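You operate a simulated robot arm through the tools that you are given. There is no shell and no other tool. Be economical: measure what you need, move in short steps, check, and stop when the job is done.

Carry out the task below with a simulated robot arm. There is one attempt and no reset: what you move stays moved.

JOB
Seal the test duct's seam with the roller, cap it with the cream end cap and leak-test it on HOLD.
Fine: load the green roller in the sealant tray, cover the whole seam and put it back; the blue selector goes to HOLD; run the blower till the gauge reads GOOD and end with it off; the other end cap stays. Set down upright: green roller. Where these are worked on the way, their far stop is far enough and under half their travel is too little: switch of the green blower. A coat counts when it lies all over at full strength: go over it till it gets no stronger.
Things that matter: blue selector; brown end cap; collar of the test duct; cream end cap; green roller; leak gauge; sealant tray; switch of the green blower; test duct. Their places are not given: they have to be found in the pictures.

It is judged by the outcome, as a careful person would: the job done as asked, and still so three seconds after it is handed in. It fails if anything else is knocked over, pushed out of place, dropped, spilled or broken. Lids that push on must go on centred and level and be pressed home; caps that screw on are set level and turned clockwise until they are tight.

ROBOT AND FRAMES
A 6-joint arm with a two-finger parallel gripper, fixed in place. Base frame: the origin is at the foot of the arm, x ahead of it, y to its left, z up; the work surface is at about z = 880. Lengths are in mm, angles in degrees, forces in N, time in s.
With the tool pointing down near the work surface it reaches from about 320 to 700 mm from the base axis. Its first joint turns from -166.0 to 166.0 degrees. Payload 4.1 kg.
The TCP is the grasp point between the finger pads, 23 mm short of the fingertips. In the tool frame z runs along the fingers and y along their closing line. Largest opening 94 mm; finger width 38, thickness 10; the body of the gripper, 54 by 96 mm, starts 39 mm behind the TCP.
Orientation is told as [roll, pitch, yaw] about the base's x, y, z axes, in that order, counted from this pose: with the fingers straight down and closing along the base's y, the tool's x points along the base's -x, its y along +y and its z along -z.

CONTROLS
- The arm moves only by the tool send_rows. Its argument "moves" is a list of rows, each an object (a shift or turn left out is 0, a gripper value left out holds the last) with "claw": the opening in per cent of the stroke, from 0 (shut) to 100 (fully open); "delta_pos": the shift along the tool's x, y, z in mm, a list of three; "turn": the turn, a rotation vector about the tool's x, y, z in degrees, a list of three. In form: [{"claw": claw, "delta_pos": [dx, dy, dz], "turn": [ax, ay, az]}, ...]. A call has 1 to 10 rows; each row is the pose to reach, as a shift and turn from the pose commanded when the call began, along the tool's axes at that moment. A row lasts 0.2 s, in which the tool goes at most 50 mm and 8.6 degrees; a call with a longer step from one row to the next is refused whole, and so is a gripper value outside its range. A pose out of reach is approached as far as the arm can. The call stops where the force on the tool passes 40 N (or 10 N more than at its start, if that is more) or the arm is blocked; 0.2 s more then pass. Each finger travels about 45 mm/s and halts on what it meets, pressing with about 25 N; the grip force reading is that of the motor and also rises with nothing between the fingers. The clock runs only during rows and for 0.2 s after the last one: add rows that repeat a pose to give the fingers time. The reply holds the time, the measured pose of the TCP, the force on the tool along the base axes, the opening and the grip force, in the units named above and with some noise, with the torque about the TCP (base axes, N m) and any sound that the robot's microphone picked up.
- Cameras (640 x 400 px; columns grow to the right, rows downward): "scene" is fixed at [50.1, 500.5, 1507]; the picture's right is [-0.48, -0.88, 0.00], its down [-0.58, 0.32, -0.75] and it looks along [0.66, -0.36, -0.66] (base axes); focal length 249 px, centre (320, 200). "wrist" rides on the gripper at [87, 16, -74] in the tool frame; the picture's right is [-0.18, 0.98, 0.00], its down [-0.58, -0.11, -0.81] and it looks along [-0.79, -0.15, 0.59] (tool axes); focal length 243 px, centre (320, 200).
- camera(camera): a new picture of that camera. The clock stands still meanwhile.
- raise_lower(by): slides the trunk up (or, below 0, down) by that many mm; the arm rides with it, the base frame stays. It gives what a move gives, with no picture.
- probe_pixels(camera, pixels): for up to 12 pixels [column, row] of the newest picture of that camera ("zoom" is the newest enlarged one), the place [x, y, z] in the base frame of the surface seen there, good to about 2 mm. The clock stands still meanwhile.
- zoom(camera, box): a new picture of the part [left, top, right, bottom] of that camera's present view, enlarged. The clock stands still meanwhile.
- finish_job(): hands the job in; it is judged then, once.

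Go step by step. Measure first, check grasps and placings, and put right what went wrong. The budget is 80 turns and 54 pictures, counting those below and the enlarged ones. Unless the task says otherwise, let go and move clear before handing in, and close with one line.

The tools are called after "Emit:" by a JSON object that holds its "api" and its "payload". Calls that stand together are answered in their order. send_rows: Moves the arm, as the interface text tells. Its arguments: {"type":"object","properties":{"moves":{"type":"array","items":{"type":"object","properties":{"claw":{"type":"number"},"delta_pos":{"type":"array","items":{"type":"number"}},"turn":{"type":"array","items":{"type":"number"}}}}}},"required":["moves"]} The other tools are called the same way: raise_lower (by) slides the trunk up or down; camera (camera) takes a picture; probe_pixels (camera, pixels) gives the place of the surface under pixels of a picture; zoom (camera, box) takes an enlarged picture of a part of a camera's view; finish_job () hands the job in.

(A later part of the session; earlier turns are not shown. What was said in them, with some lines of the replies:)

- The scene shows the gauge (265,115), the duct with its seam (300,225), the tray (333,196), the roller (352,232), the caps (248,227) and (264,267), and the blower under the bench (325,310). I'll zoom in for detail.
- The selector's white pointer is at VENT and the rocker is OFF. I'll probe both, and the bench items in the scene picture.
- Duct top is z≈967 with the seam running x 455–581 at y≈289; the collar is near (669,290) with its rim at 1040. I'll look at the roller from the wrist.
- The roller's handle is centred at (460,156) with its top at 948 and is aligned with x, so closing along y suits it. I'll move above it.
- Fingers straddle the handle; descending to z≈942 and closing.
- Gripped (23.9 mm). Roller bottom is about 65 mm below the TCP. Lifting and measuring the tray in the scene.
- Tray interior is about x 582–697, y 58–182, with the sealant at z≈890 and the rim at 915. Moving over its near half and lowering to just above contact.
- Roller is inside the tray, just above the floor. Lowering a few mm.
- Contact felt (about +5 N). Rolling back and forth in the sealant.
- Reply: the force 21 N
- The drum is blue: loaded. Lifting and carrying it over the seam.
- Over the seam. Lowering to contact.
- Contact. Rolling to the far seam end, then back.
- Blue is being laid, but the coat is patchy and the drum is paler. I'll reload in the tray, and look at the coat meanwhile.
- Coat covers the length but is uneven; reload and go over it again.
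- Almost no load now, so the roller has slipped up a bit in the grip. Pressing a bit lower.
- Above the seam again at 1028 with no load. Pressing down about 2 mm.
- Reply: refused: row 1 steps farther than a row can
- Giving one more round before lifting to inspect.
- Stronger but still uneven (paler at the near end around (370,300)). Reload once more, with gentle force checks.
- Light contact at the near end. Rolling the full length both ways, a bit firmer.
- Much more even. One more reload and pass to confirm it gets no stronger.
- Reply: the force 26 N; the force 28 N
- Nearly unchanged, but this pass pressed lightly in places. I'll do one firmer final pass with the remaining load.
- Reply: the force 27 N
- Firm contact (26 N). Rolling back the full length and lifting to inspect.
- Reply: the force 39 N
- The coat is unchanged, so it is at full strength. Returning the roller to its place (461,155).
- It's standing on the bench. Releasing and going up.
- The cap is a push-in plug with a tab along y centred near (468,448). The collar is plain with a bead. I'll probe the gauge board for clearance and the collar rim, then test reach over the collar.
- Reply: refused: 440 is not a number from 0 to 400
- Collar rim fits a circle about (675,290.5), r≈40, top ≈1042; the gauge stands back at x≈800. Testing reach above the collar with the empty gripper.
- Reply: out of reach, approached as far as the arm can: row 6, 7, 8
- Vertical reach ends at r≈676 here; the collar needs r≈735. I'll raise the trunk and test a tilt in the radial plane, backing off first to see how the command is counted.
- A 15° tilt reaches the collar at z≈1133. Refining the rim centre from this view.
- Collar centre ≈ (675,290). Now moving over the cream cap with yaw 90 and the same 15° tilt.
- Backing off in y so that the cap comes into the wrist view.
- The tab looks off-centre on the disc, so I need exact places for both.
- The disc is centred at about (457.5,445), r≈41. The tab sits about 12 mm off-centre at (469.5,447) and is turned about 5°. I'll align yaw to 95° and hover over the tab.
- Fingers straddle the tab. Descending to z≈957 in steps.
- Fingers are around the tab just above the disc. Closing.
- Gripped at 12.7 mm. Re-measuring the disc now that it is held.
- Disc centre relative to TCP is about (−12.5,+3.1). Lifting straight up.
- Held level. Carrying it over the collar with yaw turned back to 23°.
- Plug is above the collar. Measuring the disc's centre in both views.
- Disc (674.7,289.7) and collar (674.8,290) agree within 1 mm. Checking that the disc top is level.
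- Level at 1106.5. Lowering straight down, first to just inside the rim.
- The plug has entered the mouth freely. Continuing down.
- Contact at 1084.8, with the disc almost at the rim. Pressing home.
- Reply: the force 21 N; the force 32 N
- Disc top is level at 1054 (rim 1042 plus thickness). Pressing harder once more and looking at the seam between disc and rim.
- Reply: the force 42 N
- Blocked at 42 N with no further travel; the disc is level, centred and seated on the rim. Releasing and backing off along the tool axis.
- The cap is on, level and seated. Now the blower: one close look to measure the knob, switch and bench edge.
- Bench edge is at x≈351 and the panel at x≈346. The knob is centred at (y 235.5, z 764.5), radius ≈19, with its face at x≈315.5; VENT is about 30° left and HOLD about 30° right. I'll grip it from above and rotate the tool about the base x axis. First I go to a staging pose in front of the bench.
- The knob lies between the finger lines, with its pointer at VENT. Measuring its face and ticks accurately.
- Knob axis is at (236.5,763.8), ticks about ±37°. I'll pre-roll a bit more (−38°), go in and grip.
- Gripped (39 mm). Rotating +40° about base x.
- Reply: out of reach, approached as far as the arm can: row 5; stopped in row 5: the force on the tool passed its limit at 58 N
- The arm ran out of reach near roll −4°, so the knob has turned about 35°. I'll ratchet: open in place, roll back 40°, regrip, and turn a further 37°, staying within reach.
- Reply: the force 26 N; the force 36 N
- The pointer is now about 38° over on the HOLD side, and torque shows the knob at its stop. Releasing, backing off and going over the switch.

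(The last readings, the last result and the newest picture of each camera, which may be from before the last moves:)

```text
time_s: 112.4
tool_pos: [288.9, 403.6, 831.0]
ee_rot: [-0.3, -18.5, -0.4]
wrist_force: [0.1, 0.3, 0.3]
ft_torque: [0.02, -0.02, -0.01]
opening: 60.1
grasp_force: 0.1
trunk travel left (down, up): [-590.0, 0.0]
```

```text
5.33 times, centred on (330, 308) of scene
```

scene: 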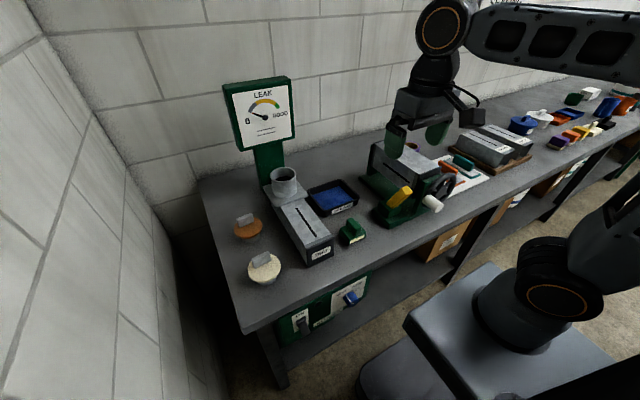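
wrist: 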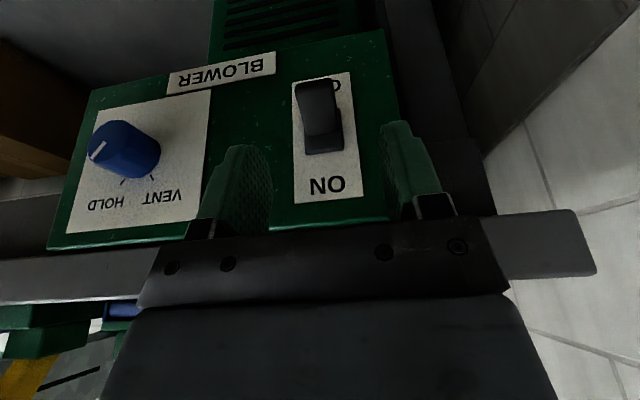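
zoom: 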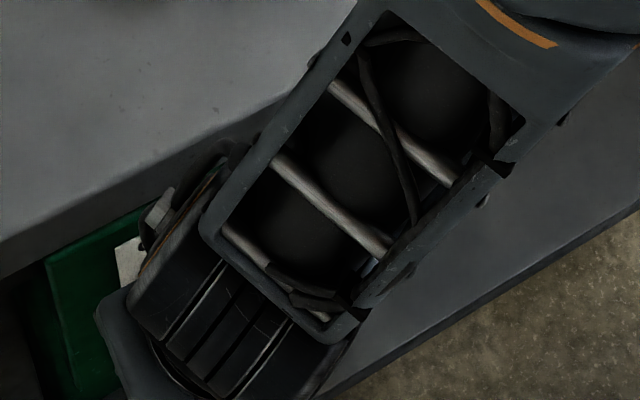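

Switch is between the fingers (318,115). I'll probe the pointer and lever before going in.

Emit:
{"api": "zoom", "payload": {"camera": "wrist", "box": [70, 100, 230, 220]}}

Emit:
{"api": "probe_pixels", "payload": {"camera": "wrist", "pixels": [[104, 146], [91, 158], [98, 152], [125, 182], [152, 178], [316, 82], [297, 95], [337, 95], [318, 100], [322, 130], [322, 150], [340, 140]]}}

```text
3.33 times, centred on (150, 160) of wrist
```

zoom: 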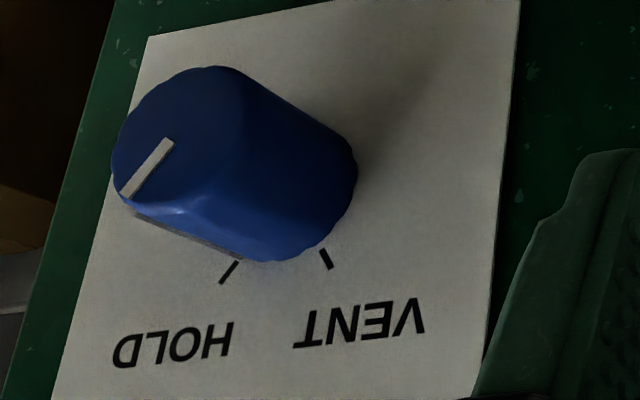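

```text
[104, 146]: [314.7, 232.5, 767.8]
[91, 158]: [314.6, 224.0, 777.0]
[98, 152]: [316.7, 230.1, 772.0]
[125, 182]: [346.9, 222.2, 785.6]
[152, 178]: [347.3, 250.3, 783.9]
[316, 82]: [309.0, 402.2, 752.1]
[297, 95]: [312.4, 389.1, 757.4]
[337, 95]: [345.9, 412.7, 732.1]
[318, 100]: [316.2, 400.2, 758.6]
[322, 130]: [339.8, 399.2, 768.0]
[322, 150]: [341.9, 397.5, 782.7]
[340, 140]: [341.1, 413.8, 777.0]
```

The pointer's side mark meets the HOLD tick. The lever runs from (341,400,775) to its tip (309,401,753). I'll pinch it by its sides, swing it up to ON, wait, then look.

Emit:
{"api": "send_rows", "payload": {"moves": [{"claw": 64, "delta_pos": [1.2, -3.1, 30]}, {"claw": 64, "delta_pos": [2.4, -3.1, 60]}, {"claw": 64, "delta_pos": [3.2, -3.1, 79.1]}, {"claw": 0, "delta_pos": [3.2, -3.1, 79.1]}, {"claw": 0, "delta_pos": [3.2, -3.1, 79.1]}, {"claw": 0, "delta_pos": [3.2, -3.1, 79.1]}, {"claw": 0, "delta_pos": [3.2, -3.1, 79.1]}, {"claw": 0, "delta_pos": [3.2, -3.1, 79.1]}]}}

Emit:
{"api": "send_rows", "payload": {"moves": [{"delta_pos": [-0.4, 0, -8.7]}, {"delta_pos": [-1.9, 0, -15.2]}, {"delta_pos": [-4.6, 0, -21.2]}, {"delta_pos": [-8.2, 0, -26.8]}, {"delta_pos": [-12.8, 0, -31.6]}, {"delta_pos": [-15.5, 0, -33.8]}, {"delta_pos": [-17.7, 0, -37.3]}]}}

Emit:
{"api": "zoom", "payload": {"camera": "wrist", "box": [240, 40, 420, 230]}}

Emit:
{"api": "zoom", "payload": {"camera": "scene", "box": [215, 65, 315, 155]}}

```text
time_s: 114.2
tool_pos: [311.1, 400.3, 753.1]
ee_rot: [-0.4, -18.6, -0.3]
wrist_force: [1.0, -1.3, -3.0]
ft_torque: [0.02, 0.09, 0.49]
opening: 25.8
grasp_force: 44.8
trunk travel left (down, up): [-590.0, 0.0]
```

```text
time_s: 114.6
tool_pos: [309.8, 400.7, 753.5]
ee_rot: [-0.5, -18.1, -0.2]
wrist_force: [18.3, 15.9, -34.9]
ft_torque: [-0.04, 1.45, 0.23]
opening: 25.8
grasp_force: 45.1
trunk travel left (down, up): [-590.0, 0.0]
stopped in row 2: the force on the tool passed its limit at 64 N (the readings are from after the stop); the commanded pose is now the measured one
```

```text
2.11 times, centred on (330, 135) of wrist
```

zoom: 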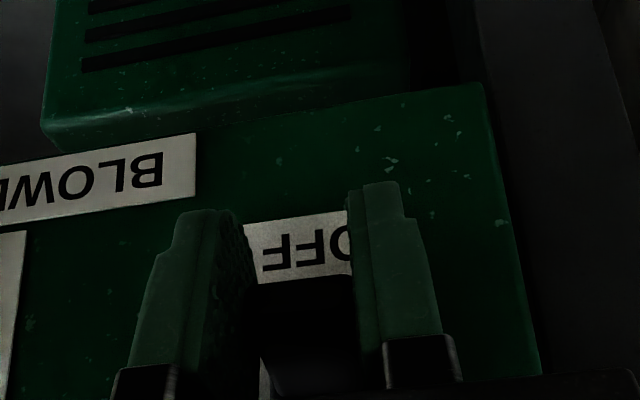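

```text
4.44 times, centred on (265, 110) of scene
```

zoom: 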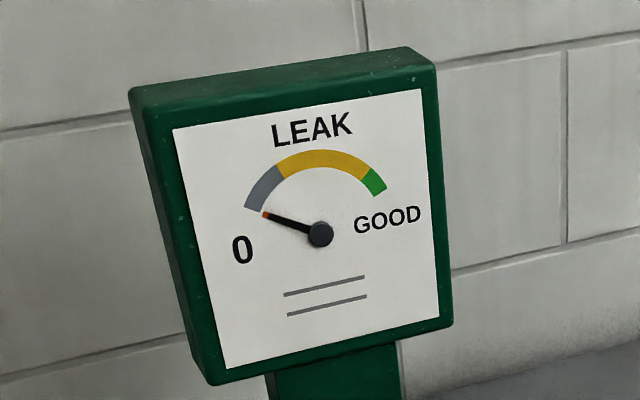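

The pinch grip won't let the lever pivot (blocked at 64 N, lever unmoved, gauge at 0). I'll let go, back off, close the fingers, pitch to about −50° and set the tip beneath the lever to push it up.

Emit:
{"api": "send_rows", "payload": {"moves": [{"claw": 64}, {"claw": 64}, {"claw": 64, "delta_pos": [38, 0, -12.6]}, {"claw": 0, "delta_pos": [75.9, 0, -25.1], "turn": [0, -8, 0]}, {"claw": 0, "delta_pos": [79.7, 0, -13.7], "turn": [0, -16, 0]}, {"claw": 0, "delta_pos": [83.4, 0, -2.6], "turn": [0, -24, 0]}, {"claw": 0, "delta_pos": [83.4, 0, -2.6], "turn": [0, -31.7, 0]}, {"claw": 0, "delta_pos": [64.4, 0, 3.7], "turn": [0, -31.7, 0]}, {"claw": 0, "delta_pos": [45.4, 0, 9.9], "turn": [0, -31.7, 0]}, {"claw": 0, "delta_pos": [29.6, 0, 15.2], "turn": [0, -31.7, 0]}]}}

Emit:
{"api": "camera", "payload": {"camera": "wrist"}}

```text
time_s: 116.8
tool_pos: [284.9, 398.3, 733.1]
ee_rot: [-0.6, -50.0, 0.0]
wrist_force: [0.8, -0.5, 0.1]
ft_torque: [0.05, 0.02, -0.01]
opening: 0.1
grasp_force: 24.8
trunk travel left (down, up): [-590.0, 0.0]
```

```text
4 pictures are left
```

wrist: 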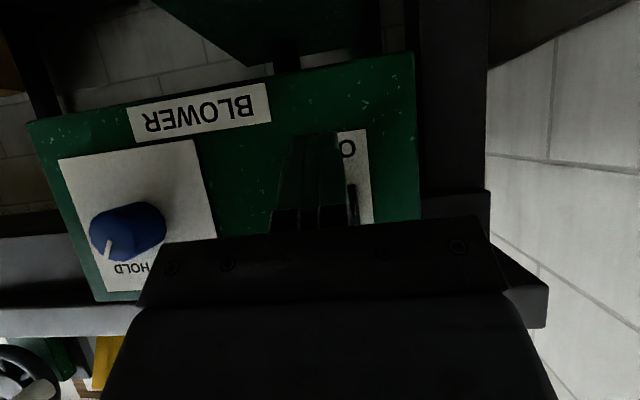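

The finger is under the lever with no contact yet. Pushing straight up, then waiting and reading the gauge.

Emit:
{"api": "send_rows", "payload": {"moves": [{"claw": 0, "delta_pos": [-5.4, 0, -4.5]}, {"claw": 0, "delta_pos": [-10.7, 0, -9]}, {"claw": 0, "delta_pos": [-16.1, 0, -13.5]}, {"claw": 0, "delta_pos": [-21.4, 0, -18]}, {"claw": 0, "delta_pos": [-26.8, 0, -22.5]}, {"claw": 0, "delta_pos": [-32.2, 0, -27]}, {"claw": 0, "delta_pos": [-37.5, 0, -31.5]}, {"claw": 0, "delta_pos": [-42.1, 0, -35.4]}]}}

Emit:
{"api": "send_rows", "payload": {"moves": [{"claw": 0}, {"claw": 0}, {"claw": 0}, {"claw": 0}, {"claw": 0}, {"claw": 0}, {"claw": 0}, {"claw": 0}, {"claw": 0}, {"claw": 0}]}}

Emit:
{"api": "zoom", "payload": {"camera": "scene", "box": [215, 65, 315, 155]}}

```text
time_s: 118.3
tool_pos: [279.2, 397.0, 772.2]
ee_rot: [-1.5, -49.0, 0.8]
wrist_force: [-7.2, 2.8, -14.0]
ft_torque: [0.13, 0.37, 0.19]
opening: 0.0
grasp_force: 25.0
trunk travel left (down, up): [-590.0, 0.0]
stopped in row 7: the force on the tool passed its limit at 46 N (the readings are from after the stop); the commanded pose is now the measured one
```

```text
time_s: 120.5
tool_pos: [280.8, 396.4, 772.0]
ee_rot: [-1.2, -49.2, 0.8]
wrist_force: [-21.8, -2.0, -22.6]
ft_torque: [-0.01, 0.55, -0.15]
opening: 0.0
grasp_force: 25.3
trunk travel left (down, up): [-590.0, 0.0]
```

```text
4.44 times, centred on (265, 110) of scene
5 turns are left
```

zoom: 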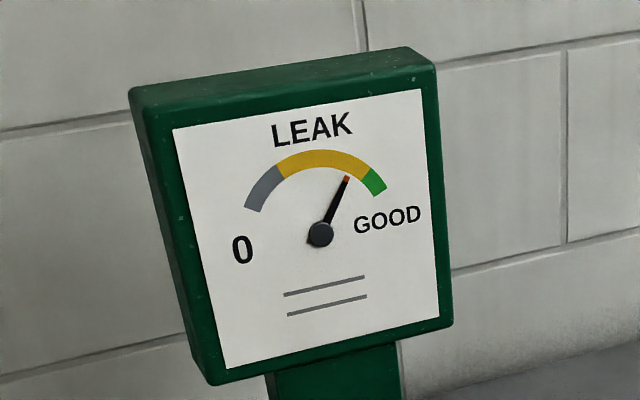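

The blower is on and the needle is climbing, just short of the green. Waiting about 4 s, then backing off and going above the lever, and reading the gauge.

Emit:
{"api": "send_rows", "payload": {"moves": [{"claw": 0}, {"claw": 0}, {"claw": 0}, {"claw": 0}, {"claw": 0}, {"claw": 0}, {"claw": 0}, {"claw": 0}, {"claw": 0}, {"claw": 0}]}}

Emit:
{"api": "send_rows", "payload": {"moves": [{"claw": 0}, {"claw": 0}, {"claw": 0}, {"claw": 0}, {"claw": 0}, {"claw": 0}, {"claw": 0}, {"claw": 0}, {"claw": 0}, {"claw": 0}]}}

Emit:
{"api": "send_rows", "payload": {"moves": [{"claw": 0, "delta_pos": [29.4, 0, -34.1]}, {"claw": 0, "delta_pos": [6.2, 0, -60.7]}, {"claw": 0, "delta_pos": [-26.4, 0, -88.8]}, {"claw": 0, "delta_pos": [-51.2, 1.5, -60]}, {"claw": 0, "delta_pos": [-76, 3, -31.3]}, {"claw": 0, "delta_pos": [-76, 3, -31.3]}]}}

Emit:
{"api": "zoom", "payload": {"camera": "scene", "box": [215, 65, 315, 155]}}

```text
time_s: 122.7
tool_pos: [280.6, 396.0, 772.3]
ee_rot: [-1.3, -49.1, 0.8]
wrist_force: [-22.9, -4.3, -23.7]
ft_torque: [0.02, 0.6, -0.2]
opening: 0.0
grasp_force: 24.3
trunk travel left (down, up): [-590.0, 0.0]
```

```text
time_s: 124.9
tool_pos: [280.4, 395.7, 772.0]
ee_rot: [-1.3, -49.1, 1.0]
wrist_force: [-22.5, -3.9, -25.2]
ft_torque: [0.05, 0.6, -0.17]
opening: 0.0
grasp_force: 25.0
trunk travel left (down, up): [-590.0, 0.0]
```

```text
time_s: 126.3
tool_pos: [306.9, 400.0, 850.5]
ee_rot: [-1.3, -49.4, 0.8]
wrist_force: [0.3, -0.3, -0.2]
ft_torque: [-0.04, -0.01, -0.01]
opening: 0.0
grasp_force: 25.1
trunk travel left (down, up): [-590.0, 0.0]
```

```text
4.44 times, centred on (265, 110) of scene
4 turns are left
```

zoom: 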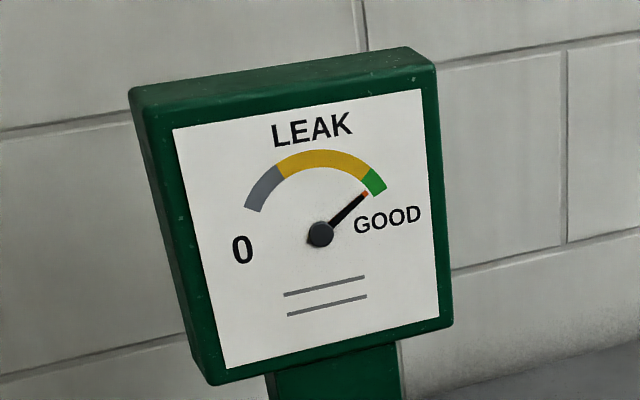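

The needle is in the green: GOOD. Now pushing the lever down to OFF, then backing off to the side and checking.

Emit:
{"api": "send_rows", "payload": {"moves": [{"claw": 0, "delta_pos": [9.1, 0, 7.8]}, {"claw": 0, "delta_pos": [18.2, 0, 15.7]}, {"claw": 0, "delta_pos": [24.2, 0, 20.9]}, {"claw": 0, "delta_pos": [30.3, 0, 26.1]}, {"claw": 0, "delta_pos": [36.3, 0, 31.3]}, {"claw": 0, "delta_pos": [42.4, 0, 36.6]}, {"claw": 0, "delta_pos": [47.7, 0, 41.1]}, {"claw": 0, "delta_pos": [53, 0, 45.7]}]}}

Emit:
{"api": "send_rows", "payload": {"moves": [{"claw": 0, "delta_pos": [29.4, 0, -34.1]}, {"claw": 0, "delta_pos": [24, 0, -58.5]}, {"claw": 0, "delta_pos": [-6.2, 25, -84.6]}, {"claw": 0, "delta_pos": [-28.9, 60, -104.2]}, {"claw": 0, "delta_pos": [-28.9, 60, -104.2]}]}}

Emit:
{"api": "camera", "payload": {"camera": "wrist"}}

```text
time_s: 128.1
tool_pos: [306.1, 397.4, 786.3]
ee_rot: [-0.8, -49.8, 0.3]
wrist_force: [-2.8, -7.6, 39.6]
ft_torque: [-0.32, -0.12, 0.24]
opening: 0.0
grasp_force: 24.8
trunk travel left (down, up): [-590.0, 0.0]
```

```text
time_s: 129.3
tool_pos: [246.9, 459.7, 870.8]
ee_rot: [-1.4, -49.4, 0.7]
wrist_force: [0.3, 0.7, 0.4]
ft_torque: [-0.04, 0.0, -0.02]
opening: 0.0
grasp_force: 25.1
trunk travel left (down, up): [-590.0, 0.0]
```

```text
1 pictures are left
3 turns are left
```

wrist: 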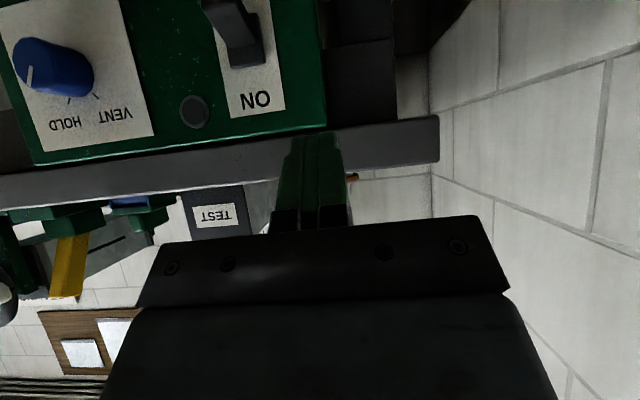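

The lever (235,35) points down to OFF, the lamp is dark and the selector is at HOLD. A last check of the lever's place and the bench.

Emit:
{"api": "probe_pixels", "payload": {"camera": "wrist", "pixels": [[215, 4], [225, 25], [240, 55], [255, 15]]}}

Emit:
{"api": "camera", "payload": {"camera": "scene"}}

```text
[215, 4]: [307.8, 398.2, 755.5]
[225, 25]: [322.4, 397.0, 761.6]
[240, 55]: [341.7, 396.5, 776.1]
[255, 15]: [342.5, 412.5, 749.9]
```

```text
0 pictures are left
2 turns are left
```

scene: 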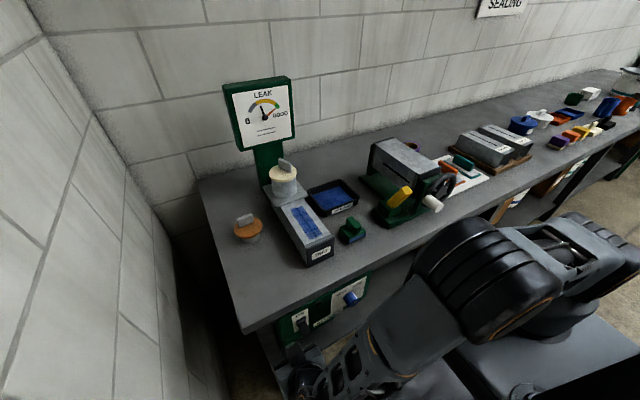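

The lever is back at its OFF place (tip 308,398,755). The scene shows the cap on, the seam coated, and the roller standing at (352,232) where it was. Handing in.

Emit:
{"api": "finish_job", "payload": {}}

```text
The job is handed in.
```

The job is handed in. The seam is coated all over at full strength and the cream cap is pressed home. The leak test on HOLD read GOOD. The blower is off, the green roller is back upright where it was, and the brown cap was not touched.
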